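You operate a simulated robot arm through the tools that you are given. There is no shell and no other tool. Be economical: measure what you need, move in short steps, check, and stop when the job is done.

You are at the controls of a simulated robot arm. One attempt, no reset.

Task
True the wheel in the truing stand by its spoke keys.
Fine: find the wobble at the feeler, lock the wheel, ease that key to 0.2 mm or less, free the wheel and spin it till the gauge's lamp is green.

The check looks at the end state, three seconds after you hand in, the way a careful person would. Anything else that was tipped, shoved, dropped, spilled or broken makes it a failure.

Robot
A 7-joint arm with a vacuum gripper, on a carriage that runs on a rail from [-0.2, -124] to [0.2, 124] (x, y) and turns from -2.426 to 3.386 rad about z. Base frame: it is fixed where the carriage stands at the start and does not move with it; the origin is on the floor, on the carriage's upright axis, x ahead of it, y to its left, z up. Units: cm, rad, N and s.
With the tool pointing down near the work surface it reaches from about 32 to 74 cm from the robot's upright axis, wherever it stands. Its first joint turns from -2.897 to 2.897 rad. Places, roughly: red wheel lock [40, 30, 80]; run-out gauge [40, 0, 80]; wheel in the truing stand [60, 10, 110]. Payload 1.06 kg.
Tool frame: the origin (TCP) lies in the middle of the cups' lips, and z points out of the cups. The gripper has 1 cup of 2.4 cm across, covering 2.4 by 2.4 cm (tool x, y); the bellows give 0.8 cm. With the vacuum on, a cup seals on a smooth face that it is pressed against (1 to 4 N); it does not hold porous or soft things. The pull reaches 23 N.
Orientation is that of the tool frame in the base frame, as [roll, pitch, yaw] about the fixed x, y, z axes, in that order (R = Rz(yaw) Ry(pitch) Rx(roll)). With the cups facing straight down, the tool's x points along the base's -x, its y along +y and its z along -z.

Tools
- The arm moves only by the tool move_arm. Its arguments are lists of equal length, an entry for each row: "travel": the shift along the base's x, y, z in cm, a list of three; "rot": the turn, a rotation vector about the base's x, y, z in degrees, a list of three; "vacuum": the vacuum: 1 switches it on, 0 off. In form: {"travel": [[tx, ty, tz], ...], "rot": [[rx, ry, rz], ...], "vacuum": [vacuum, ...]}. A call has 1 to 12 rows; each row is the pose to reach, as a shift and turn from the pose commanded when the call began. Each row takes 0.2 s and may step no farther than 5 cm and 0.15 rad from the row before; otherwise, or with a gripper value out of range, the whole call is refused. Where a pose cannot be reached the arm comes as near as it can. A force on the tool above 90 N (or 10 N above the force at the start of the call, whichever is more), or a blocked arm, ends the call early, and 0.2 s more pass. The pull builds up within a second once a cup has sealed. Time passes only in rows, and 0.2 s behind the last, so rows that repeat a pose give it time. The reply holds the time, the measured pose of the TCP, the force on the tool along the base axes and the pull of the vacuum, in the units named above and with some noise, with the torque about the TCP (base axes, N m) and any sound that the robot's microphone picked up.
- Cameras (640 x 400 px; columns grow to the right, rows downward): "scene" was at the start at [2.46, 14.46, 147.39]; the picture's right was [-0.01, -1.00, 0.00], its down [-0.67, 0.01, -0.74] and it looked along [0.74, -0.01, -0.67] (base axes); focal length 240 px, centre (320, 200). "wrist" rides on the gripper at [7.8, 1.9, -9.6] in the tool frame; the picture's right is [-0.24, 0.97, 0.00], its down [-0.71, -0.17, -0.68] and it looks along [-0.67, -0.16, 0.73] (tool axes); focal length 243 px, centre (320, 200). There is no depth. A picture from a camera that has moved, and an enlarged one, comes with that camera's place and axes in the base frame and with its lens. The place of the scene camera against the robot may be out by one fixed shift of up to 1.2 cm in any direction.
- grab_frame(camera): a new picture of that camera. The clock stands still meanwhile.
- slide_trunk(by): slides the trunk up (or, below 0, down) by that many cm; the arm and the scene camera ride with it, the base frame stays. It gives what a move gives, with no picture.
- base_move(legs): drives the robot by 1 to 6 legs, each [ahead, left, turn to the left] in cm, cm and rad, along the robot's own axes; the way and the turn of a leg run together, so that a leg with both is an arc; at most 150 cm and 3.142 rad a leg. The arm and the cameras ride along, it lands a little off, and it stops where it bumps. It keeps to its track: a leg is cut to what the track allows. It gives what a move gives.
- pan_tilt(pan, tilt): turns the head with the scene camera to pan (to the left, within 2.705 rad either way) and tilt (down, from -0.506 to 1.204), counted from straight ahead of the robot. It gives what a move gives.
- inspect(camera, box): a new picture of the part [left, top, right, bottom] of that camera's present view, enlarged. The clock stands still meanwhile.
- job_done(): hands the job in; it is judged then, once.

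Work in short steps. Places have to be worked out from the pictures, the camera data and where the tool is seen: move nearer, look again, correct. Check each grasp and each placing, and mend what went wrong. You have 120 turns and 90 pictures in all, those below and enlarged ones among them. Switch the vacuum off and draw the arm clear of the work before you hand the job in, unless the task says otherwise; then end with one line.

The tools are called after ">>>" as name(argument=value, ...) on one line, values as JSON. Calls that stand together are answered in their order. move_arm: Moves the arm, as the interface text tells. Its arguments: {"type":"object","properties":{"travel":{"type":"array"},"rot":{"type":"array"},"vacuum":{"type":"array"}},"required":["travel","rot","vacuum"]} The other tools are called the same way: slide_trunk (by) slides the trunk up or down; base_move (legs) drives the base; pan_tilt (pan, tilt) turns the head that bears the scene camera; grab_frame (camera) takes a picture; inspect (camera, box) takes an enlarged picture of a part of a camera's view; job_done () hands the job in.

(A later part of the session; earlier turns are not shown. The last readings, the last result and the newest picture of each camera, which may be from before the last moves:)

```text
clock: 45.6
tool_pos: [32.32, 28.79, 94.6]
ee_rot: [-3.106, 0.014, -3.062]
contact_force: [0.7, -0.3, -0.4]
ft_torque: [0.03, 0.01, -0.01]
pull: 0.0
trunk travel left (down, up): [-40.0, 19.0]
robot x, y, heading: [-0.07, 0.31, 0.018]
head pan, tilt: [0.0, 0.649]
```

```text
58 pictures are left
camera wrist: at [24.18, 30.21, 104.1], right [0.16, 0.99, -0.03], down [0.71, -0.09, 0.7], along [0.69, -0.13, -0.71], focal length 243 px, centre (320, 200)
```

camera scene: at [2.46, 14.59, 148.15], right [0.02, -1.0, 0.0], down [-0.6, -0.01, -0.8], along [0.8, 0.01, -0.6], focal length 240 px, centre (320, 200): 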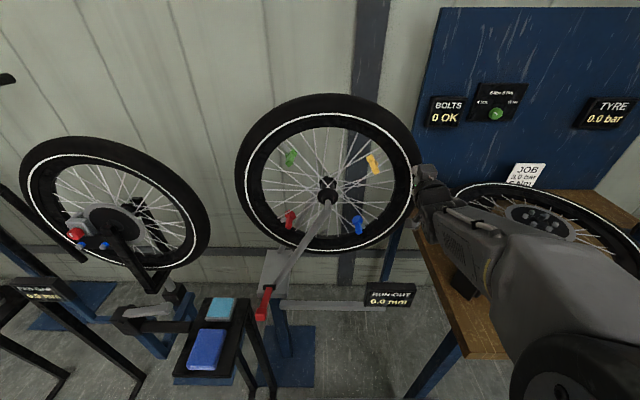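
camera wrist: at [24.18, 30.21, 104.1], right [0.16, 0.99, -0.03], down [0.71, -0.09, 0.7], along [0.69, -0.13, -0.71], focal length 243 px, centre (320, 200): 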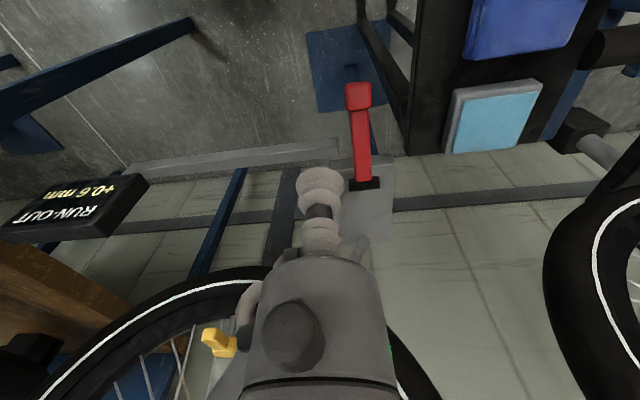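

The lever stays down with its knob at z≈75, so the lock is thrown and the gauge still shows +0.6. The yellow key's tip is at about (54, 12.9, 95.6) and points straight at me. I'll swing right, clear of the rod, and pitch the tool level for a sideways push.

>>> move_arm(travel=[[0, -4, 3], [0, -8, 6], [0, -12, 8], [0, -16, 9], [0, -20, 10], [0, -23, 10]], rot=[[0, 0, 0], [0, 0, 0], [0, 0, 0], [0, 0, 0], [0, 0, 0], [0, 0, 0]], vacuum=[0, 0, 0, 0, 0, 0])

>>> move_arm(travel=[[2, 0, 0], [4, 0, 0], [6, 0, 0], [8, 0, 0], [10, 0, 0], [12, 0, 0], [13.5, 0, 0], [15, 0, 0], [16, 0, 0], [17, 0, 0], [17.5, 0, 0], [17.5, 0, 0]], rot=[[0, -7.5, 0], [0, -15, 0], [0, -22.5, 0], [0, -30, 0], [0, -37.5, 0], [0, -45, 0], [0, -52.5, 0], [0, -60, 0], [0, -67.5, 0], [0, -75, 0], [0, -82.5, 0], [0, -88, 0]], vacuum=[0, 0, 0, 0, 0, 0, 0, 0, 0, 0, 0, 0])

>>> grab_frame(camera="scene")

>>> grab_frame(camera="wrist")

```text
clock: 47.0
tool_pos: [32.17, 5.45, 104.81]
ee_rot: [-3.107, 0.017, -3.063]
contact_force: [0.6, 0.5, 0.0]
ft_torque: [0.0, 0.03, -0.02]
pull: 0.1
trunk travel left (down, up): [-40.0, 19.0]
robot x, y, heading: [-0.07, -0.18, 0.016]
head pan, tilt: [0.0, 0.649]
```

```text
clock: 49.6
tool_pos: [50.92, 5.82, 104.95]
ee_rot: [-1.76, 1.488, -1.794]
contact_force: [0.4, -0.1, -0.1]
ft_torque: [-0.01, -0.01, -0.02]
pull: 0.0
out of reach, approached as far as the arm can: row 11, 12
trunk travel left (down, up): [-40.0, 19.0]
robot x, y, heading: [-0.1, 0.02, 0.021]
head pan, tilt: [0.0, 0.649]
```

```text
57 pictures are left
camera scene: at [2.53, 14.61, 148.14], right [0.02, -1.0, 0.0], down [-0.6, -0.01, -0.8], along [0.8, 0.01, -0.6], focal length 240 px, centre (320, 200)
```

scene: 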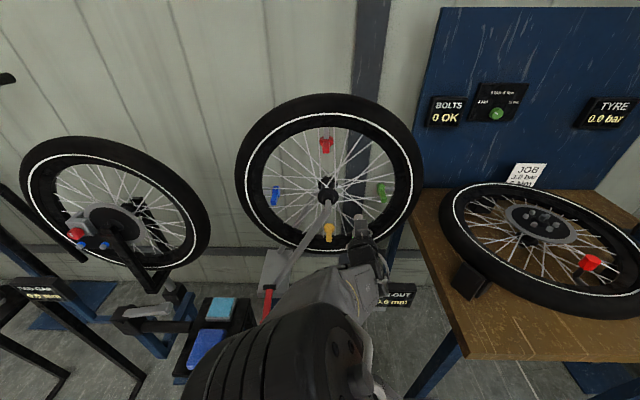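

```text
56 pictures are left
camera wrist: at [41.2, 7.25, 97.11], right [0.04, 0.99, 0.16], down [-0.68, -0.09, 0.73], along [0.73, -0.13, 0.67], focal length 243 px, centre (320, 200)
```

wrist: 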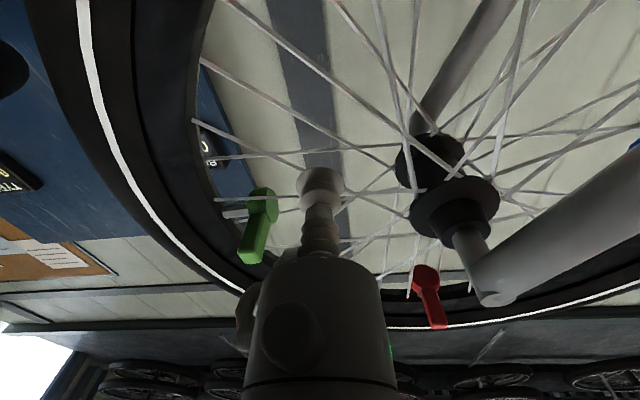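

The forearm would pass close over the rod and lock if I lowered it from here. I'll drive the base 15 cm to the right so the arm comes in from the right.

>>> base_move(legs=[[0, -16, 0]])

>>> move_arm(travel=[[0, 4, -1], [0, 8, -2], [0, 12, -2], [0, 16, -3], [0, 19, -5]], rot=[[0, 0, 0], [0, 0, 0], [0, 0, 0], [0, 0, 0], [0, 0, 0]], vacuum=[0, 0, 0, 0, 0])

>>> grab_frame(camera="scene")

```text
clock: 51.0
tool_pos: [50.85, -9.85, 104.85]
ee_rot: [-1.785, 1.49, -1.817]
contact_force: [-0.4, 0.5, -1.2]
ft_torque: [0.0, 0.02, 0.03]
pull: 0.2
trunk travel left (down, up): [-40.0, 19.0]
robot x, y, heading: [-0.06, -15.61, 0.018]
head pan, tilt: [0.0, 0.649]
```

```text
clock: 52.2
tool_pos: [50.65, 9.17, 99.71]
ee_rot: [-1.795, 1.491, -1.826]
contact_force: [0.8, 0.5, -0.1]
ft_torque: [0.01, -0.01, 0.04]
pull: 0.1
trunk travel left (down, up): [-40.0, 19.0]
robot x, y, heading: [-0.02, -15.35, 0.015]
head pan, tilt: [0.0, 0.649]
```

```text
55 pictures are left
camera scene: at [2.49, -1.06, 148.15], right [0.02, -1.0, 0.0], down [-0.6, -0.01, -0.8], along [0.8, 0.01, -0.6], focal length 240 px, centre (320, 200)
```

scene: 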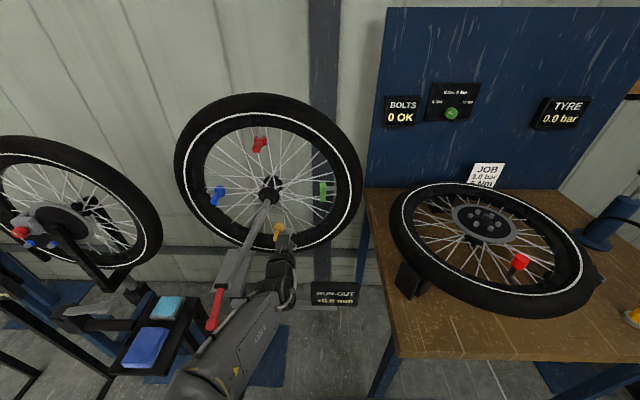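

The view is clear and the gauge shows +0.6. I'll lower the tool to key height on the lever's right side, then move in beside it.

>>> move_arm(travel=[[0, 0, -2], [0, 0, -4], [1.5, 0, -4], [3, 0, -4], [4.5, 0, -4]], rot=[[0, 0, 0], [0, 0, 0], [0, 0, 0], [0, 0, 0], [0, 0, 0]], vacuum=[0, 0, 0, 0, 0])

>>> inspect(camera="scene", box=[200, 190, 380, 310])

>>> grab_frame(camera="wrist")

```text
clock: 53.4
tool_pos: [55.37, 9.1, 95.78]
ee_rot: [-1.79, 1.492, -1.822]
contact_force: [0.0, -0.6, -0.2]
ft_torque: [0.0, -0.03, -0.01]
pull: 0.0
trunk travel left (down, up): [-40.0, 19.0]
robot x, y, heading: [-0.1, -15.24, 0.016]
head pan, tilt: [0.0, 0.649]
```

```text
3.33 times, centred on (290, 250) of scene
camera zoom: at [2.48, -1.04, 148.14], right [0.02, -1.0, 0.0], down [-0.6, -0.01, -0.8], along [0.8, 0.01, -0.6], focal length 799 px, centre (420, 33)
```

zoom: 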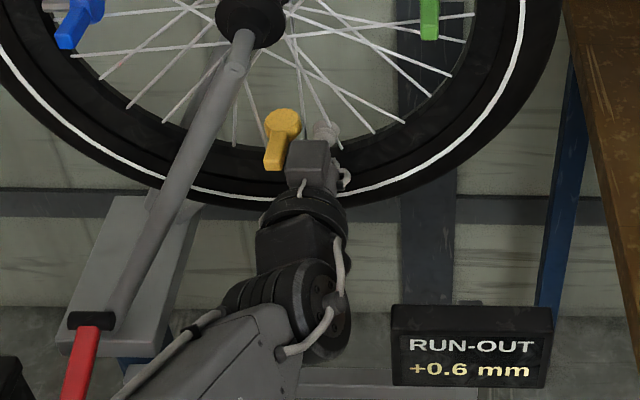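

```text
53 pictures are left
camera wrist: at [45.71, 10.71, 88.06], right [0.03, 0.99, 0.16], down [-0.68, -0.09, 0.73], along [0.74, -0.13, 0.66], focal length 243 px, centre (320, 200)
```

wrist: 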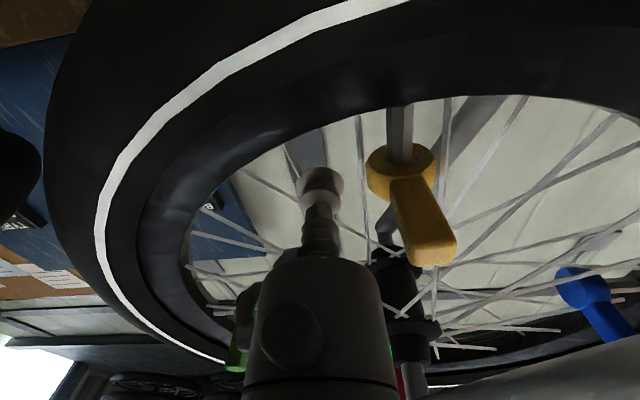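

I can see the lever clearly: about 5.5 cm long, tip at about (52, 13.5, 96.5), head at x≈57.5. I'll back to x≈53 for leverage and push gently in +y, then read the gauge.

>>> move_arm(travel=[[-2.2, 0, 0.6], [-2.2, 1.5, 0.6], [-2.2, 2.3, 0.6], [-2.2, 2.8, 0.6], [-2.2, 3.2, 0.6]], rot=[[0, 0, 0], [0, 0, 0], [0, 0, 0], [0, 0, 0], [0, 0, 0]], vacuum=[0, 0, 0, 0, 0])

>>> inspect(camera="scene", box=[200, 190, 380, 310])

```text
clock: 54.6
tool_pos: [53.14, 12.33, 96.46]
ee_rot: [-1.785, 1.492, -1.819]
contact_force: [-0.5, -2.8, 1.6]
ft_torque: [0.06, 0.02, -0.05]
pull: 0.1
trunk travel left (down, up): [-40.0, 19.0]
robot x, y, heading: [0.14, -15.35, 0.016]
head pan, tilt: [0.0, 0.649]
```

```text
3.33 times, centred on (290, 250) of scene
camera zoom: at [2.48, -1.07, 148.14], right [0.02, -1.0, 0.0], down [-0.6, -0.01, -0.8], along [0.8, 0.01, -0.6], focal length 799 px, centre (420, 33)
```

zoom: 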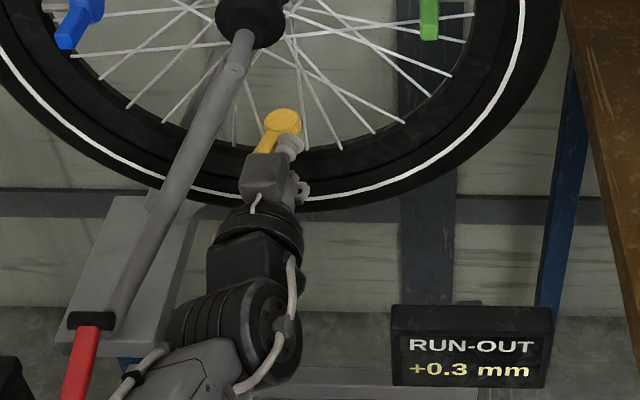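

The push works: the gauge reads +0.3 and the wheel is held. I'll push a little further.

>>> move_arm(travel=[[0, 0.15, 0], [0, 0.3, 0], [0, 0.3, 0]], rot=[[0, 0, 0], [0, 0, 0], [0, 0, 0]], vacuum=[0, 0, 0])

>>> inspect(camera="scene", box=[200, 190, 380, 310])

```text
clock: 55.4
tool_pos: [53.35, 12.55, 96.5]
ee_rot: [-1.79, 1.49, -1.82]
contact_force: [-0.8, -1.4, -0.2]
ft_torque: [-0.03, -0.01, 0.03]
pull: 0.1
trunk travel left (down, up): [-40.0, 19.0]
robot x, y, heading: [0.08, -15.75, 0.015]
head pan, tilt: [0.0, 0.649]
```

```text
3.33 times, centred on (290, 250) of scene
camera zoom: at [2.48, -1.06, 148.14], right [0.02, -1.0, 0.0], down [-0.6, -0.01, -0.8], along [0.8, 0.01, -0.6], focal length 799 px, centre (420, 33)
```

zoom: 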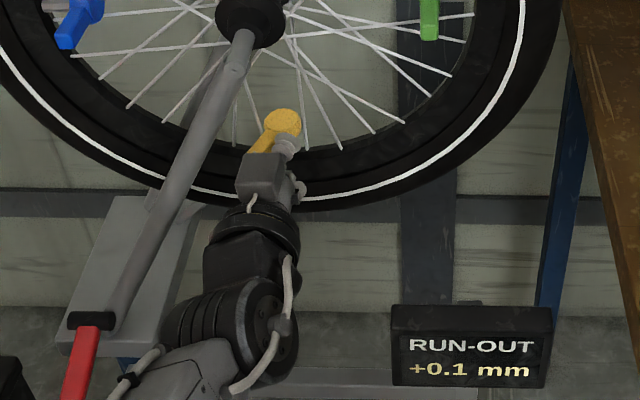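

It reads +0.1 mm. One tiny nudge more for margin, then I'll withdraw sideways and back and check that it holds.

>>> move_arm(travel=[[0, 0.1, 0], [0, 0.1, 0], [0, -1.5, 0], [0, -3.5, 0], [-2, -5, 2]], rot=[[0, 0, 0], [0, 0, 0], [0, 0, 0], [0, 0, 0], [0, 0, 0]], vacuum=[0, 0, 0, 0, 0])

>>> inspect(camera="scene", box=[200, 190, 380, 310])

```text
clock: 56.6
tool_pos: [51.33, 7.46, 98.64]
ee_rot: [-1.786, 1.488, -1.818]
contact_force: [0.1, 0.1, 0.1]
ft_torque: [-0.02, -0.01, -0.02]
pull: 0.1
trunk travel left (down, up): [-40.0, 19.0]
robot x, y, heading: [0.23, -15.74, 0.02]
head pan, tilt: [0.0, 0.649]
```

```text
3.33 times, centred on (290, 250) of scene
camera zoom: at [2.55, -1.03, 148.13], right [0.02, -1.0, 0.0], down [-0.6, -0.01, -0.8], along [0.8, 0.01, -0.6], focal length 799 px, centre (420, 33)
```

zoom: 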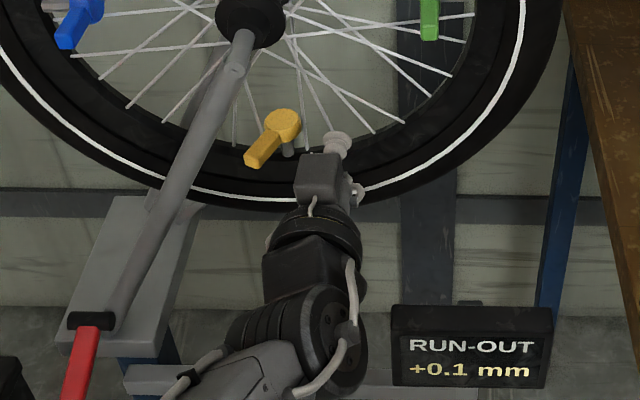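

The yellow key holds at +0.1 mm. Next is freeing the wheel: I'll retract and pitch the tool down to face the lever's knob.

>>> move_arm(travel=[[0, -2, 3], [-1, -3, 5], [-3, -3, 6], [-5, -3, 6], [-7, -3, 6], [-9, -3, 6], [-11, -3, 6], [-13, -3, 6], [-15, -3, 5], [-17, -3, 4]], rot=[[0, 7, 0], [0, 15, 0], [0, 23, 0], [0, 31, 0], [0, 39, 0], [0, 47, 0], [0, 55, 0], [0, 63, 0], [0, 69, 0], [0, 71, 0]], vacuum=[0, 0, 0, 0, 0, 0, 0, 0, 0, 0])

>>> base_move(legs=[[0, 15.5, 0]])

>>> grab_frame(camera="wrist")

```text
clock: 57.5
tool_pos: [50.03, -4.16, 104.6]
ee_rot: [-2.921, 1.058, 3.13]
contact_force: [-0.1, -0.3, -0.7]
ft_torque: [0.01, 0.0, -0.02]
pull: 0.0
trunk travel left (down, up): [-40.0, 19.0]
robot x, y, heading: [0.08, -15.72, 0.021]
head pan, tilt: [0.0, 0.649]
stopped in row 4: the arm was blocked; the commanded pose is now the measured one
```

```text
clock: 59.1
tool_pos: [50.0, 10.06, 104.58]
ee_rot: [-2.934, 1.058, 3.094]
contact_force: [-1.7, -4.8, 0.7]
ft_torque: [0.33, -0.09, 0.19]
pull: 0.0
trunk travel left (down, up): [-40.0, 19.0]
robot x, y, heading: [0.12, -0.46, 0.012]
head pan, tilt: [0.0, 0.649]
stopped in leg 1: the robot was blocked; the commanded pose is now the measured one
```

```text
49 pictures are left
camera wrist: at [38.49, 14.44, 102.18], right [0.34, 0.94, 0.11], down [-0.27, -0.01, 0.96], along [0.9, -0.35, 0.25], focal length 243 px, centre (320, 200)
```

wrist: 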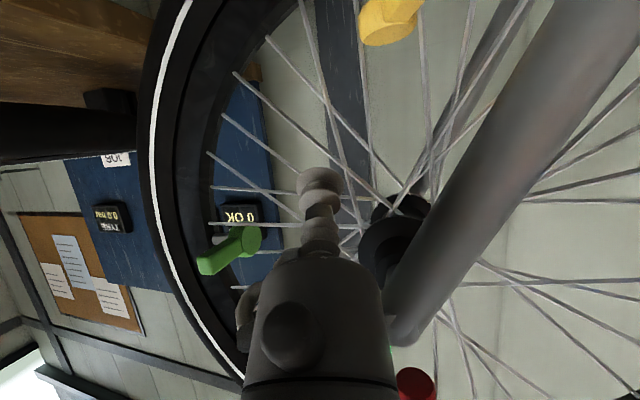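

The arm stopped early at a joint limit, so the base drive brought the gripper against the rod with a light 5 N touch. I'll drive back to the right straight away.

>>> base_move(legs=[[0, -10, 0]])

>>> grab_frame(camera="scene")

```text
clock: 60.2
tool_pos: [50.06, 0.19, 104.55]
ee_rot: [-2.931, 1.059, 3.097]
contact_force: [0.0, -0.1, -0.9]
ft_torque: [-0.01, 0.04, -0.01]
pull: 0.0
trunk travel left (down, up): [-40.0, 19.0]
robot x, y, heading: [0.12, -10.21, 0.012]
head pan, tilt: [0.0, 0.649]
```

```text
48 pictures are left
camera scene: at [2.57, 4.25, 148.14], right [0.01, -1.0, 0.0], down [-0.6, -0.01, -0.8], along [0.8, 0.01, -0.6], focal length 240 px, centre (320, 200)
```

scene: 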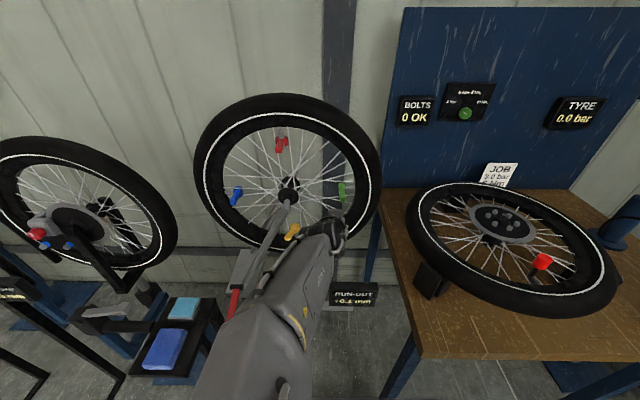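

Everything is intact and the gauge still reads +0.1. I'll retract in x first with a smaller pitch per step.

>>> move_arm(travel=[[-3, 0, 0], [-6, 0, 0], [-9, 0, 0], [-12, 0, 0]], rot=[[0, 4, 0], [0, 8, 0], [0, 14, 0], [0, 21, 0]], vacuum=[0, 0, 0, 0])

```text
clock: 60.8
tool_pos: [47.0, -8.91, 104.04]
ee_rot: [-2.944, 0.931, 2.868]
contact_force: [-0.3, 1.0, -0.1]
ft_torque: [0.01, -0.03, 0.01]
pull: 0.1
trunk travel left (down, up): [-40.0, 19.0]
robot x, y, heading: [0.13, -10.28, 0.013]
head pan, tilt: [0.0, 0.649]
stopped in row 2: the arm was blocked; the commanded pose is now the measured one
```

The arm drifted in y as its joints reconfigured. I'll look before going on.

>>> grab_frame(camera="scene")

```text
47 pictures are left
camera scene: at [2.58, 4.28, 148.13], right [0.01, -1.0, 0.0], down [-0.6, -0.01, -0.8], along [0.8, 0.01, -0.6], focal length 240 px, centre (320, 200)
```

scene: 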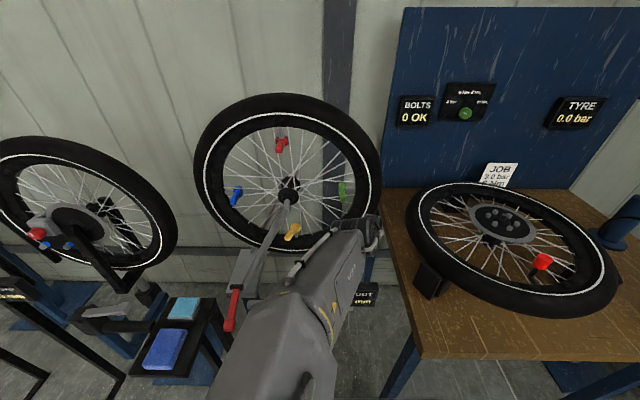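

The path is clear. I'll go on in short steps, going up and back with a gentle pitch.

>>> move_arm(travel=[[-2, 0, 2], [-4, 0, 4], [-6, 0, 6]], rot=[[0, 6, 0], [0, 12, 0], [0, 18, 0]], vacuum=[0, 0, 0])

```text
clock: 61.4
tool_pos: [43.21, -16.39, 107.27]
ee_rot: [-2.872, 0.763, 2.712]
contact_force: [-0.4, -0.3, -1.1]
ft_torque: [0.0, -0.02, -0.05]
pull: 0.1
trunk travel left (down, up): [-40.0, 19.0]
robot x, y, heading: [0.42, -10.5, 0.014]
head pan, tilt: [0.0, 0.649]
stopped in row 2: the arm was blocked; the commanded pose is now the measured one
```

It's still unwinding. I'll continue with y correction and yaw back.

>>> move_arm(travel=[[-2, 2, 1], [-4, 4, 2], [-6, 6, 3]], rot=[[0, 6, 4], [0, 12, 8], [0, 18, 12]], vacuum=[0, 0, 0])

```text
clock: 61.9
tool_pos: [38.5, -21.4, 108.66]
ee_rot: [-2.797, 0.629, 2.623]
contact_force: [0.7, -0.2, 0.2]
ft_torque: [-0.03, 0.04, 0.0]
pull: 0.0
trunk travel left (down, up): [-40.0, 19.0]
robot x, y, heading: [0.23, -10.43, 0.014]
head pan, tilt: [0.0, 0.649]
stopped in row 2: the arm was blocked; the commanded pose is now the measured one
```

It's progressing, with pitch now 0.63. Continuing the same way.

>>> move_arm(travel=[[0, 3, 1], [0, 6, 1], [0, 9, 1]], rot=[[0, 6, 5], [0, 12, 10], [0, 18, 15]], vacuum=[0, 0, 0])

>>> grab_frame(camera="scene")

```text
clock: 62.7
tool_pos: [38.43, -14.55, 109.79]
ee_rot: [-2.681, 0.331, 2.884]
contact_force: [0.0, -0.2, 0.3]
ft_torque: [-0.02, -0.02, -0.04]
pull: 0.0
trunk travel left (down, up): [-40.0, 19.0]
robot x, y, heading: [-0.08, -10.49, 0.013]
head pan, tilt: [0.0, 0.649]
```

```text
46 pictures are left
camera scene: at [2.54, 4.24, 148.14], right [0.01, -1.0, 0.0], down [-0.6, -0.01, -0.8], along [0.8, 0.01, -0.6], focal length 240 px, centre (320, 200)
```

scene: 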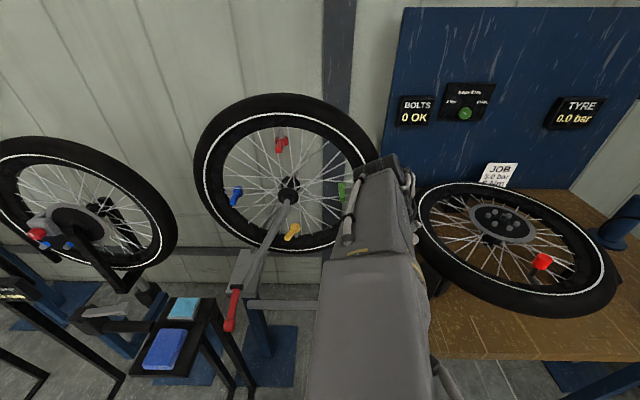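

The arm is moving freely again, but the tool is tilted sideways by about 30° and yawed by 22°. I'll correct the tilt first while moving left at x≈36, then the yaw.

>>> move_arm(travel=[[-0.5, 4, 0], [-1, 8, 0], [-1.5, 12, -1], [-2, 16, -2], [-3, 20, -2], [-4, 24, -3]], rot=[[6, 0, 0], [12, 0, 0], [18, 0, 0], [24, 0, 0], [30.7, 0, 0], [30.7, 0, 0]], vacuum=[0, 0, 0, 0, 0, 0])

>>> move_arm(travel=[[0, 3, 0], [0, 6, -1], [0, 9, -2], [0, 12, -3], [0, 15, -4]], rot=[[0, 0, 7], [0, 0, 14], [0, 0, 21], [0, 0, 22], [0, 0, 22]], vacuum=[0, 0, 0, 0, 0])

>>> grab_frame(camera="wrist")

```text
clock: 63.2
tool_pos: [37.83, -12.75, 109.93]
ee_rot: [-2.835, 0.299, 2.713]
contact_force: [-0.1, 0.6, 0.1]
ft_torque: [-0.03, 0.05, 0.0]
pull: 0.1
trunk travel left (down, up): [-40.0, 19.0]
robot x, y, heading: [-0.05, -10.5, 0.011]
head pan, tilt: [0.0, 0.649]
stopped in row 2: the arm was blocked; the commanded pose is now the measured one
```

```text
clock: 63.9
tool_pos: [37.69, -13.58, 108.76]
ee_rot: [-2.842, 0.291, 2.743]
contact_force: [-0.2, 0.2, -0.3]
ft_torque: [0.03, -0.01, -0.01]
pull: 0.0
trunk travel left (down, up): [-40.0, 19.0]
robot x, y, heading: [0.01, -10.55, 0.012]
head pan, tilt: [0.0, 0.649]
stopped in row 3: the arm was blocked; the commanded pose is now the measured one
```

```text
45 pictures are left
camera wrist: at [30.29, -5.47, 114.68], right [0.64, 0.74, -0.21], down [0.45, -0.15, 0.88], along [0.62, -0.66, -0.43], focal length 243 px, centre (320, 200)
```

wrist: 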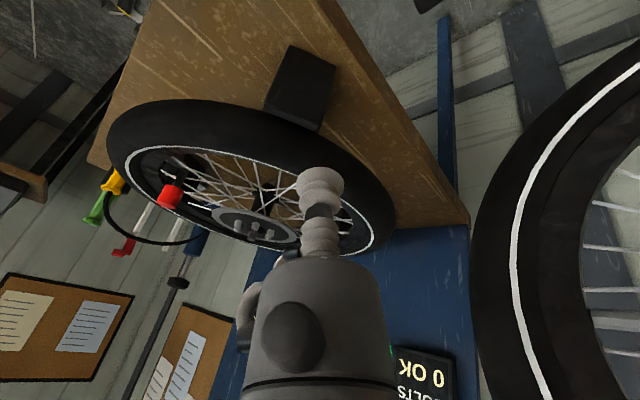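

A joint limit blocks the turn in this configuration. I'll test a pure translation to find which motions are free.

>>> move_arm(travel=[[0, 3, 1], [0, 6, 2], [0, 9, 2]], rot=[[0, 0, 0], [0, 0, 0], [0, 0, 0]], vacuum=[0, 0, 0])

>>> grab_frame(camera="scene")

```text
clock: 64.7
tool_pos: [37.74, -4.48, 110.64]
ee_rot: [-2.845, 0.292, 2.744]
contact_force: [1.1, -0.3, 0.1]
ft_torque: [0.04, 0.01, 0.01]
pull: 0.1
trunk travel left (down, up): [-40.0, 19.0]
robot x, y, heading: [-0.14, -10.35, 0.015]
head pan, tilt: [0.0, 0.649]
```

```text
44 pictures are left
camera scene: at [2.57, 4.22, 148.14], right [0.01, -1.0, 0.0], down [-0.6, -0.01, -0.8], along [0.8, 0.01, -0.6], focal length 240 px, centre (320, 200)
```

scene: 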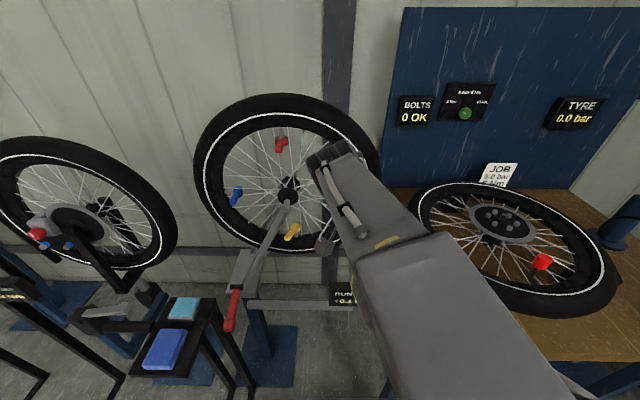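

Translation works and the elbow is now on the right. I'll combine the remaining tilt and yaw correction with further leftward motion.

>>> move_arm(travel=[[0, 4, 0], [0, 8, 0], [0, 12, -1], [-1, 15, -2], [-1, 18, -3], [-2, 20, -4]], rot=[[4, 0, 4], [8, 0, 8], [12, 0, 12], [16, 0, 16], [20, 0, 20], [22, 0, 22]], vacuum=[0, 0, 0, 0, 0, 0])

>>> grab_frame(camera="wrist")

```text
clock: 66.0
tool_pos: [35.82, 15.55, 106.83]
ee_rot: [3.059, 0.194, 3.04]
contact_force: [-0.9, -0.4, 0.2]
ft_torque: [-0.01, 0.02, 0.02]
pull: 0.0
trunk travel left (down, up): [-40.0, 19.0]
robot x, y, heading: [0.01, -10.09, 0.01]
head pan, tilt: [0.0, 0.649]
```

```text
43 pictures are left
camera wrist: at [26.31, 17.48, 114.81], right [0.31, 0.94, 0.12], down [0.54, -0.28, 0.79], along [0.78, -0.18, -0.6], focal length 243 px, centre (320, 200)
```

wrist: 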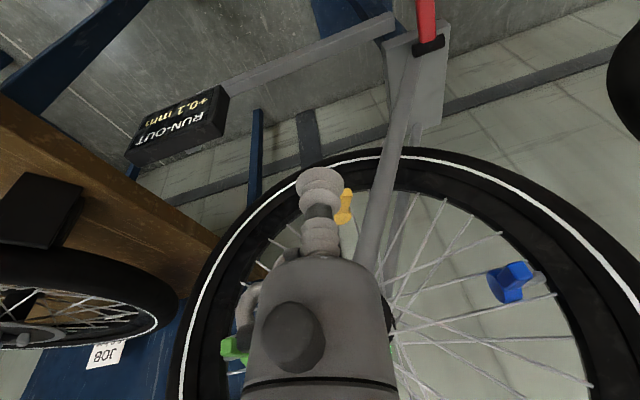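

It's free again, and the gauge reads +0.1. I'll square the tool to the lowered lever at about 18° pitch and go above the knob.

>>> move_arm(travel=[[-0.5, 4, -2], [-1, 8, -4], [-1.5, 12, -6.5], [-2, 15, -9.5], [-2, 16.4, -13], [-2, 16.4, -17]], rot=[[-1, -1, 1], [-2, -2, 2], [-3, -3, 3], [-3.7, -4, 4], [-3.7, -5, 5], [-3.7, -6, 5.8]], vacuum=[0, 0, 0, 0, 0, 0])

>>> grab_frame(camera="wrist")

```text
clock: 67.5
tool_pos: [33.57, 31.82, 89.7]
ee_rot: [3.121, 0.304, -3.127]
contact_force: [0.7, 0.1, -0.1]
ft_torque: [0.01, -0.02, 0.0]
pull: 0.0
trunk travel left (down, up): [-40.0, 19.0]
robot x, y, heading: [0.17, -10.17, 0.012]
head pan, tilt: [0.0, 0.649]
```

```text
42 pictures are left
camera wrist: at [23.09, 33.24, 96.56], right [0.2, 0.97, 0.09], down [0.48, -0.18, 0.86], along [0.86, -0.13, -0.5], focal length 243 px, centre (320, 200)
```

wrist: 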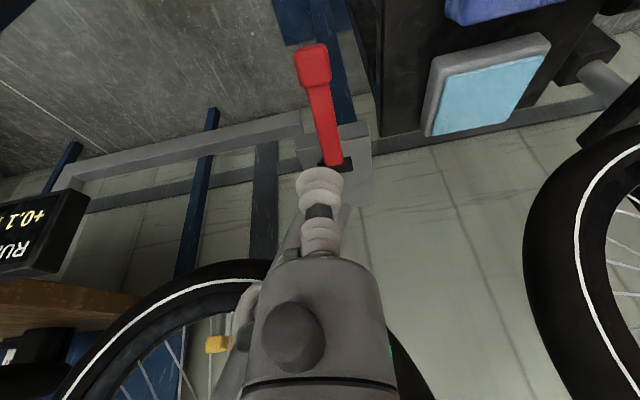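

The knob projects to (35.7, 32.0, 75.5). I'll descend along the tool axis to just above it.

>>> move_arm(travel=[[0, 0, -4], [0.5, 0.1, -8], [1.4, 0.1, -10.5], [1.9, 0.1, -12]], rot=[[0, 0, 0], [0, 0, 0], [0, 0, 0], [0, 0, 0]], vacuum=[0, 0, 0, 0])

>>> grab_frame(camera="wrist")

```text
clock: 68.5
tool_pos: [35.65, 31.97, 77.73]
ee_rot: [3.121, 0.304, -3.126]
contact_force: [-0.1, 0.0, 1.1]
ft_torque: [0.01, -0.02, -0.02]
pull: 0.1
trunk travel left (down, up): [-40.0, 19.0]
robot x, y, heading: [0.09, -10.82, 0.016]
head pan, tilt: [0.0, 0.649]
```

```text
41 pictures are left
camera wrist: at [25.22, 33.45, 84.57], right [0.2, 0.97, 0.09], down [0.47, -0.18, 0.86], along [0.86, -0.13, -0.5], focal length 243 px, centre (320, 200)
```

wrist: 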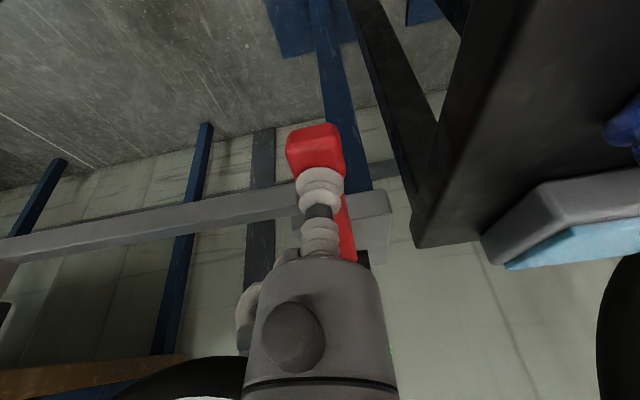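

The knob's top face centre is at about (34.7, 32.1, 76). I'll shift back and press gently with the vacuum on.

>>> move_arm(travel=[[-1.3, 0.1, -0.5], [-1.1, 0.1, -1.0], [-1.0, 0.1, -1.4], [-0.9, 0.1, -1.7], [-0.9, 0.1, -1.7], [-0.9, 0.1, -1.7]], rot=[[0, 0, 0], [0, 0, 0], [0, 0, 0], [0, 0, 0], [0, 0, 0], [0, 0, 0]], vacuum=[1, 1, 1, 1, 1, 1])

```text
clock: 69.8
tool_pos: [34.84, 32.13, 76.05]
ee_rot: [3.12, 0.305, -3.126]
contact_force: [-2.5, 0.2, 3.7]
ft_torque: [-0.03, -0.04, -0.02]
pull: 0.0
trunk travel left (down, up): [-40.0, 19.0]
robot x, y, heading: [0.11, -10.71, 0.012]
head pan, tilt: [0.0, 0.649]
```

Contact is at about 4.5 N with no seal, and the force suggests the face tilts more than the tool. I'll tilt a few degrees more and ease slightly.

>>> move_arm(travel=[[-0.1, 0, 0.1], [-0.1, 0, 0.1], [-0.1, 0, 0.1], [-0.1, 0, 0], [-0.1, 0, 0]], rot=[[0, -4, 0], [0, -6, 0], [0, -6, 0], [0, -6, 0], [0, -6, 0]], vacuum=[1, 1, 1, 1, 1])

>>> inspect(camera="wrist", box=[240, 80, 400, 230])

```text
clock: 71.0
tool_pos: [34.65, 32.07, 75.96]
ee_rot: [3.122, 0.408, -3.126]
contact_force: [-1.1, -0.2, 2.8]
ft_torque: [-0.02, -0.01, 0.0]
pull: 0.1
trunk travel left (down, up): [-40.0, 19.0]
robot x, y, heading: [-0.26, -10.52, 0.016]
head pan, tilt: [0.0, 0.649]
```

```text
2.67 times, centred on (320, 155) of wrist
camera zoom: at [23.59, 33.56, 81.75], right [0.19, 0.97, 0.11], down [0.38, -0.18, 0.91], along [0.9, -0.13, -0.41], focal length 647 px, centre (320, 320)
```

zoom: 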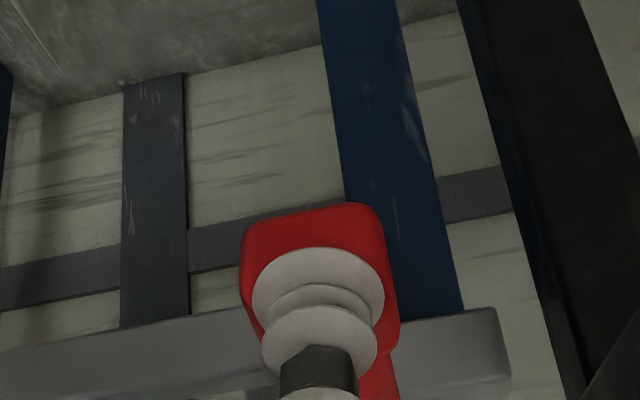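

The cup may overlap the step between knob and bar. I'll shift 0.6 cm outward along the lever and press lightly.

>>> move_arm(travel=[[-0.2, 0, 0.5], [-0.7, 0, 0.3], [-0.6, 0, 0], [-0.55, 0, -0.2], [-0.5, 0, -0.3], [-0.5, 0, -0.3], [-0.5, 0, -0.3]], rot=[[0, 0, 0], [0, 2, 0], [0, 2, 0], [0, 2, 0], [0, 2, 0], [0, 2, 0], [0, 2, 0]], vacuum=[1, 1, 1, 1, 1, 1, 1])

```text
clock: 72.7
tool_pos: [34.12, 32.12, 75.7]
ee_rot: [3.12, 0.372, -3.124]
contact_force: [-1.2, 1.5, 3.5]
ft_torque: [-0.06, -0.02, -0.01]
pull: 0.1
trunk travel left (down, up): [-40.0, 19.0]
robot x, y, heading: [0.04, -10.18, 0.015]
head pan, tilt: [0.0, 0.649]
```

There's still no seal. I'll go back to the 17.5° tilt that matches the lever, re-centre and press to 2–3 N.

>>> move_arm(travel=[[0, -0.1, 0.8], [0.3, -0.15, 0.8], [0.35, -0.15, 0.5], [0.4, -0.15, 0.35], [0.4, -0.15, 0.25], [0.4, -0.15, 0.15], [0.4, -0.15, 0.05], [0.4, -0.15, -0.05], [0.4, -0.15, -0.05]], rot=[[0, 2, 0], [0, 4, 0], [0, 4, 0], [0, 4, 0], [0, 4, 0], [0, 4, 0], [0, 4, 0], [0, 4, 0], [0, 4, 0]], vacuum=[1, 1, 1, 1, 1, 1, 1, 1, 1])

```text
clock: 74.7
tool_pos: [34.56, 31.92, 75.66]
ee_rot: [3.121, 0.303, -3.129]
contact_force: [-1.7, -0.2, 4.6]
ft_torque: [-0.03, 0.02, 0.01]
pull: 0.2
trunk travel left (down, up): [-40.0, 19.0]
robot x, y, heading: [0.12, -10.79, 0.013]
head pan, tilt: [0.0, 0.649]
```

The knob won't seal, so I'll lift the lever from below with the side of the gripper instead. First I back off upward and move right of the lever while tipping the tool toward +y.

>>> move_arm(travel=[[0, 0, 2], [0, -1, 6], [0.5, -3, 9], [1, -6, 11], [2, -9, 12], [3, -11, 12], [4, -12, 12]], rot=[[0, 0, 0], [0, 6, 0], [0, 12, 0], [0, 17, 0], [0, 17, 0], [0, 17, 0], [0, 17, 0]], vacuum=[0, 0, 0, 0, 0, 0, 0])

>>> move_arm(travel=[[0, 0, 0], [0, 0, 0], [0, 0, 0], [0, 0, 0], [0, 0, 0], [0, 0, 0], [0, 0, 0], [0, 0, 0], [0, 0, 0]], rot=[[7, 0, 0], [14, 0, 0], [21, 0, 0], [28, 0, 0], [35, 0, 0], [42, 0, 0], [49, 0, 0], [56, 0, 0], [63, 0, 0]], vacuum=[0, 0, 0, 0, 0, 0, 0, 0, 0])

>>> grab_frame(camera="wrist")

>>> grab_frame(camera="scene")

```text
clock: 76.2
tool_pos: [38.57, 19.95, 87.71]
ee_rot: [3.118, 0.005, -3.127]
contact_force: [0.6, 0.9, 0.2]
ft_torque: [0.01, 0.03, 0.02]
pull: 0.0
trunk travel left (down, up): [-40.0, 19.0]
robot x, y, heading: [0.27, -10.6, 0.014]
head pan, tilt: [0.0, 0.649]
```

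```text
clock: 78.2
tool_pos: [38.59, 19.97, 87.65]
ee_rot: [2.016, 0.016, -3.141]
contact_force: [-0.5, 0.0, -0.4]
ft_torque: [-0.01, -0.03, 0.04]
pull: 0.1
trunk travel left (down, up): [-40.0, 19.0]
robot x, y, heading: [0.05, -10.56, 0.015]
head pan, tilt: [0.0, 0.649]
```

```text
39 pictures are left
camera wrist: at [30.59, 12.09, 93.39], right [0.22, 0.42, 0.88], down [0.71, -0.69, 0.15], along [0.67, 0.59, -0.45], focal length 243 px, centre (320, 200)
```

wrist: 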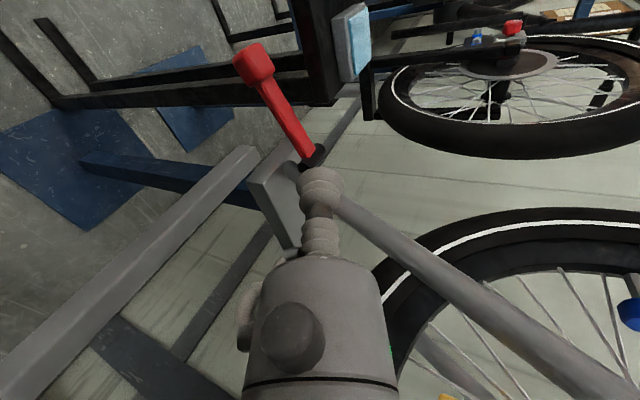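

```text
38 pictures are left
camera scene: at [2.55, 4.23, 148.14], right [0.01, -1.0, 0.0], down [-0.6, -0.01, -0.8], along [0.8, 0.01, -0.6], focal length 240 px, centre (320, 200)
```

scene: 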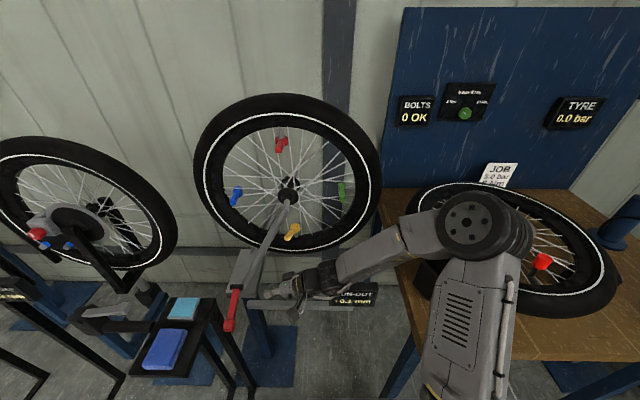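

The view is clear and the lever and knob are where I expected. The grey crossbar's front is at x≈41, so I'll work at x≈35.5 beneath the knob, descending on its right first.

>>> move_arm(travel=[[-2, 0.5, -3], [-3.1, 1, -7], [-3.1, 1.5, -11], [-3.1, 2, -14.5], [-3.1, 2, -17.7]], rot=[[0, 0, 0], [0, 0, 0], [0, 0, 0], [0, 0, 0], [0, 0, 0]], vacuum=[0, 0, 0, 0, 0])

>>> grab_frame(camera="wrist")

```text
clock: 79.5
tool_pos: [34.79, 21.9, 70.44]
ee_rot: [2.013, 0.021, -3.137]
contact_force: [0.7, 0.0, -1.2]
ft_torque: [0.0, -0.02, 0.01]
pull: 0.0
trunk travel left (down, up): [-40.0, 19.0]
robot x, y, heading: [-0.18, -10.08, 0.013]
head pan, tilt: [0.0, 0.649]
```

```text
37 pictures are left
camera wrist: at [26.79, 13.93, 76.11], right [0.21, 0.42, 0.88], down [0.71, -0.69, 0.15], along [0.67, 0.59, -0.44], focal length 243 px, centre (320, 200)
```

wrist: 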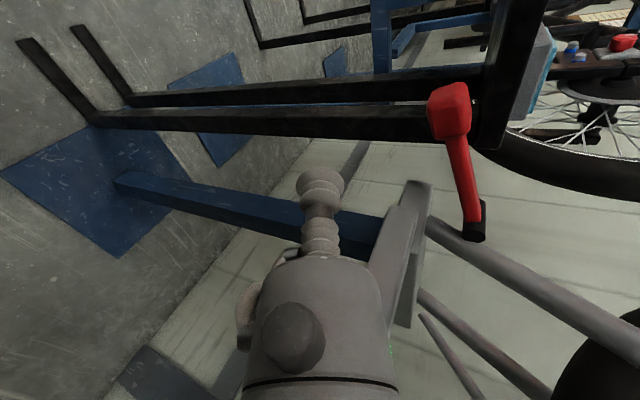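

The knob is confirmed at (35.4, 32, 75.7), and the tool sits lower and to its right. I'll slide under it.

>>> move_arm(travel=[[0.2, 4, 0], [0.4, 8, 0], [0.4, 11, 0], [0.4, 12.5, 0]], rot=[[0, 0, 0], [0, 0, 0], [0, 0, 0], [0, 0, 0]], vacuum=[0, 0, 0, 0])

>>> grab_frame(camera="wrist")

```text
clock: 80.5
tool_pos: [35.85, 34.39, 69.83]
ee_rot: [2.017, 0.014, -3.14]
contact_force: [0.1, 0.3, -0.7]
ft_torque: [-0.02, -0.01, -0.01]
pull: 0.1
trunk travel left (down, up): [-40.0, 19.0]
robot x, y, heading: [0.09, -10.05, 0.017]
head pan, tilt: [0.0, 0.649]
```

```text
36 pictures are left
camera wrist: at [27.89, 26.58, 75.57], right [0.22, 0.42, 0.88], down [0.71, -0.69, 0.15], along [0.67, 0.59, -0.45], focal length 243 px, centre (320, 200)
```

wrist: 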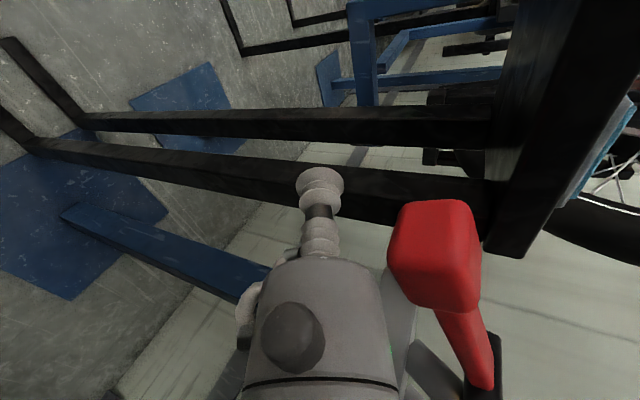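

The knob sits right above the bellows. I'll lift gently in small steps, watching the force.

>>> move_arm(travel=[[0, 0, 1], [0, 0, 2], [0, 0, 3], [0, 0, 4], [0, 0, 5], [0, 0, 6], [0, 0, 7]], rot=[[0, 0, 0], [0, 0, 0], [0, 0, 0], [0, 0, 0], [0, 0, 0], [0, 0, 0], [0, 0, 0]], vacuum=[0, 0, 0, 0, 0, 0, 0])

>>> grab_frame(camera="wrist")

>>> inspect(camera="scene", box=[180, 190, 400, 330])

```text
clock: 82.0
tool_pos: [35.99, 34.45, 76.94]
ee_rot: [2.019, 0.015, -3.138]
contact_force: [-0.5, -1.1, -2.6]
ft_torque: [0.11, -0.01, 0.05]
pull: 0.1
trunk travel left (down, up): [-40.0, 19.0]
robot x, y, heading: [-0.3, -10.42, 0.016]
head pan, tilt: [0.0, 0.649]
```

```text
35 pictures are left
camera wrist: at [27.97, 26.54, 82.63], right [0.22, 0.42, 0.88], down [0.71, -0.69, 0.15], along [0.67, 0.59, -0.45], focal length 243 px, centre (320, 200)
```

wrist: 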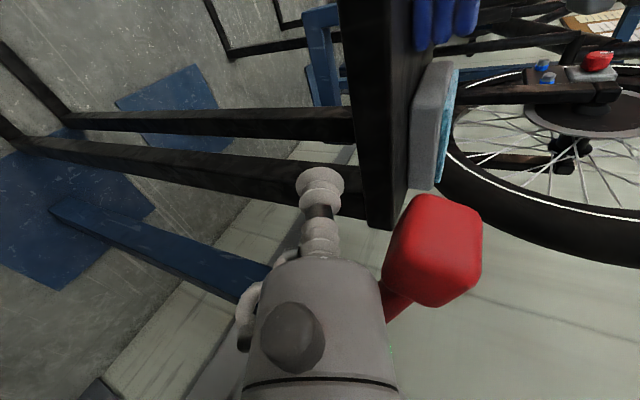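

```text
2.86 times, centred on (290, 260) of scene
camera zoom: at [2.59, 4.23, 148.14], right [0.01, -1.0, 0.0], down [-0.6, -0.01, -0.8], along [0.8, 0.01, -0.6], focal length 685 px, centre (406, 29)
```

zoom: 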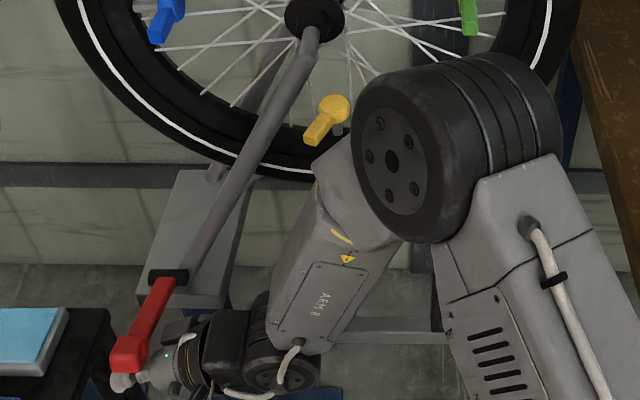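

The lever is nearly at its original height, with its knob at z≈82.5. A little more lift, then I'll drop down slightly and withdraw to the right.

>>> move_arm(travel=[[0, 0, 0.4], [0, 0, 0.8], [0, 0, 0.8], [0, 0, -1], [0, -3, -2], [0, -7, -2], [0, -11, -2]], rot=[[0, 0, 0], [0, 0, 0], [0, 0, 0], [0, 0, 0], [0, 0, 0], [0, 0, 0], [0, 0, 0]], vacuum=[0, 0, 0, 0, 0, 0, 0])

>>> grab_frame(camera="wrist")

```text
clock: 83.7
tool_pos: [36.06, 23.41, 75.04]
ee_rot: [2.016, 0.016, -3.139]
contact_force: [-0.5, -1.0, 0.0]
ft_torque: [0.03, 0.0, 0.02]
pull: 0.1
trunk travel left (down, up): [-40.0, 19.0]
robot x, y, heading: [-0.38, -10.65, 0.017]
head pan, tilt: [0.0, 0.649]
```

```text
33 pictures are left
camera wrist: at [27.99, 15.53, 80.76], right [0.22, 0.42, 0.88], down [0.71, -0.69, 0.15], along [0.67, 0.59, -0.45], focal length 243 px, centre (320, 200)
```

wrist: 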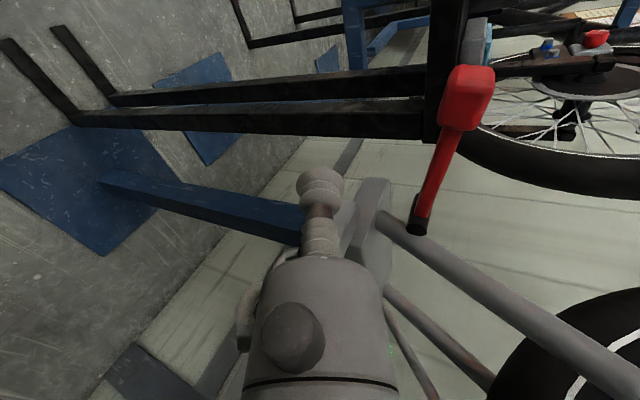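

The knob now measures z≈81, against 82.8 originally, so it may not be fully raised. I'll go back under and lift a bit higher until I feel the stop.

>>> move_arm(travel=[[0, 4, -1], [0, 8, -1], [0, 11, -1], [0, 11, 0], [0, 11, 1], [0, 11, 2], [0, 11, 3], [0, 11, 3.6], [0, 11, 4.2]], rot=[[0, 0, 0], [0, 0, 0], [0, 0, 0], [0, 0, 0], [0, 0, 0], [0, 0, 0], [0, 0, 0], [0, 0, 0], [0, 0, 0]], vacuum=[0, 0, 0, 0, 0, 0, 0, 0, 0])

>>> grab_frame(camera="wrist")

```text
clock: 85.7
tool_pos: [35.98, 34.29, 78.67]
ee_rot: [2.027, 0.008, 3.14]
contact_force: [2.0, -9.9, -40.2]
ft_torque: [1.8, 0.17, 0.13]
pull: 0.1
trunk travel left (down, up): [-40.0, 19.0]
robot x, y, heading: [-0.12, -10.34, 0.015]
head pan, tilt: [0.0, 0.649]
```

```text
32 pictures are left
camera wrist: at [28.02, 26.44, 84.49], right [0.23, 0.43, 0.87], down [0.71, -0.69, 0.16], along [0.67, 0.58, -0.46], focal length 243 px, centre (320, 200)
```

wrist: 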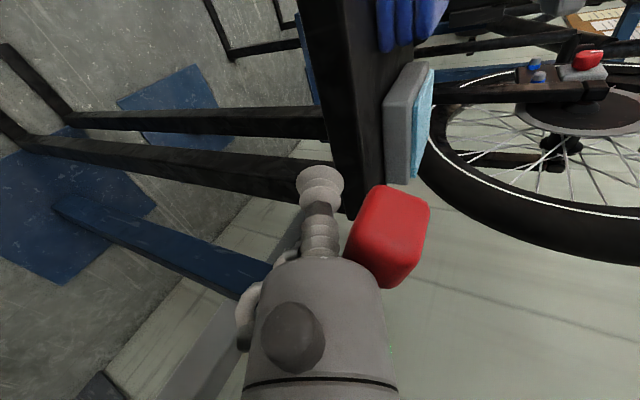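

That's the stop, at 40 N, so the lever is fully up. I'll ease down at once and withdraw.

>>> move_arm(travel=[[0, 0, -1], [0, -1, -3], [0, -4, -4], [0, -8, -4], [0, -12, -3], [0, -14, 1], [0, -14, 5], [0, -14, 9], [0, -14, 13]], rot=[[0, 0, 0], [0, 0, 0], [0, 0, 0], [0, 0, 0], [0, 0, 0], [0, 0, 0], [0, 0, 0], [0, 0, 0], [0, 0, 0]], vacuum=[0, 0, 0, 0, 0, 0, 0, 0, 0])

>>> grab_frame(camera="wrist")

>>> grab_frame(camera="scene")

```text
clock: 87.7
tool_pos: [35.72, 20.44, 92.29]
ee_rot: [2.017, 0.013, -3.139]
contact_force: [0.1, -0.1, 0.3]
ft_torque: [-0.03, 0.0, -0.01]
pull: 0.1
trunk travel left (down, up): [-40.0, 19.0]
robot x, y, heading: [0.21, -10.36, 0.012]
head pan, tilt: [0.0, 0.649]
```

```text
31 pictures are left
camera wrist: at [27.83, 12.5, 98.05], right [0.22, 0.42, 0.88], down [0.71, -0.69, 0.15], along [0.67, 0.59, -0.45], focal length 243 px, centre (320, 200)
```

wrist: 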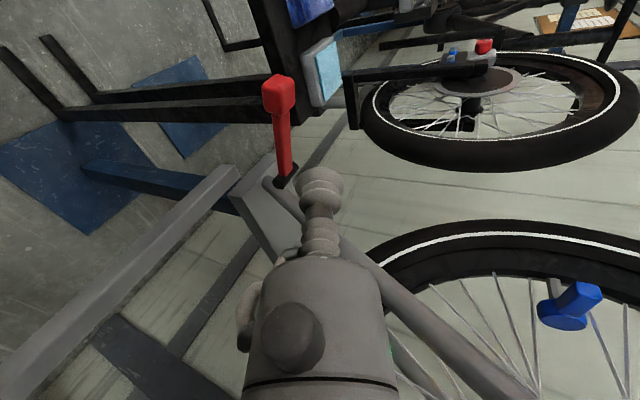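

```text
30 pictures are left
camera scene: at [2.6, 4.23, 148.13], right [0.01, -1.0, 0.0], down [-0.6, -0.01, -0.8], along [0.8, 0.01, -0.6], focal length 240 px, centre (320, 200)
```

scene: 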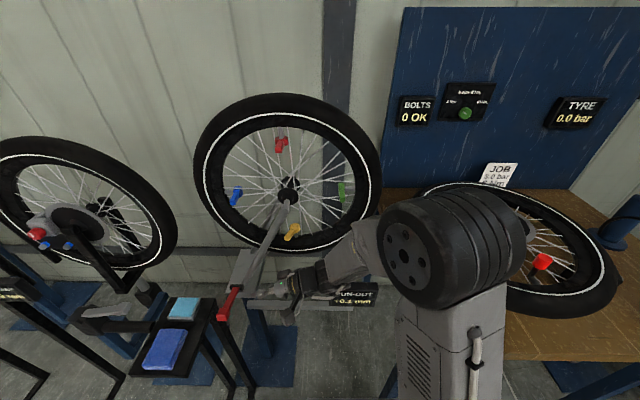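

The lever is back up at z≈82.2. I'll turn the tool back to pointing down, clear of everything, before going to the wheel's right side again.

>>> move_arm(travel=[[-0.5, -1, 1], [-1, -2, 2], [-1.5, -3, 3], [-2, -4, 4], [-2.5, -5, 5], [-3, -6, 6], [-3, -7, 7], [-3, -8, 8], [-3, -9, 9]], rot=[[-7, 0, 0], [-14, 0, 0], [-21, 0, 0], [-28, 0, 0], [-35, 0, 0], [-42, 0, 0], [-49, 0, 0], [-56, 0, 0], [-63, 0, 0]], vacuum=[0, 0, 0, 0, 0, 0, 0, 0, 0])

```text
clock: 89.7
tool_pos: [32.87, 11.34, 101.04]
ee_rot: [3.118, 0.007, -3.127]
contact_force: [0.2, -0.3, -0.5]
ft_torque: [0.01, -0.02, 0.03]
pull: 0.1
trunk travel left (down, up): [-40.0, 19.0]
robot x, y, heading: [-0.1, -10.57, 0.014]
head pan, tilt: [0.0, 0.649]
```

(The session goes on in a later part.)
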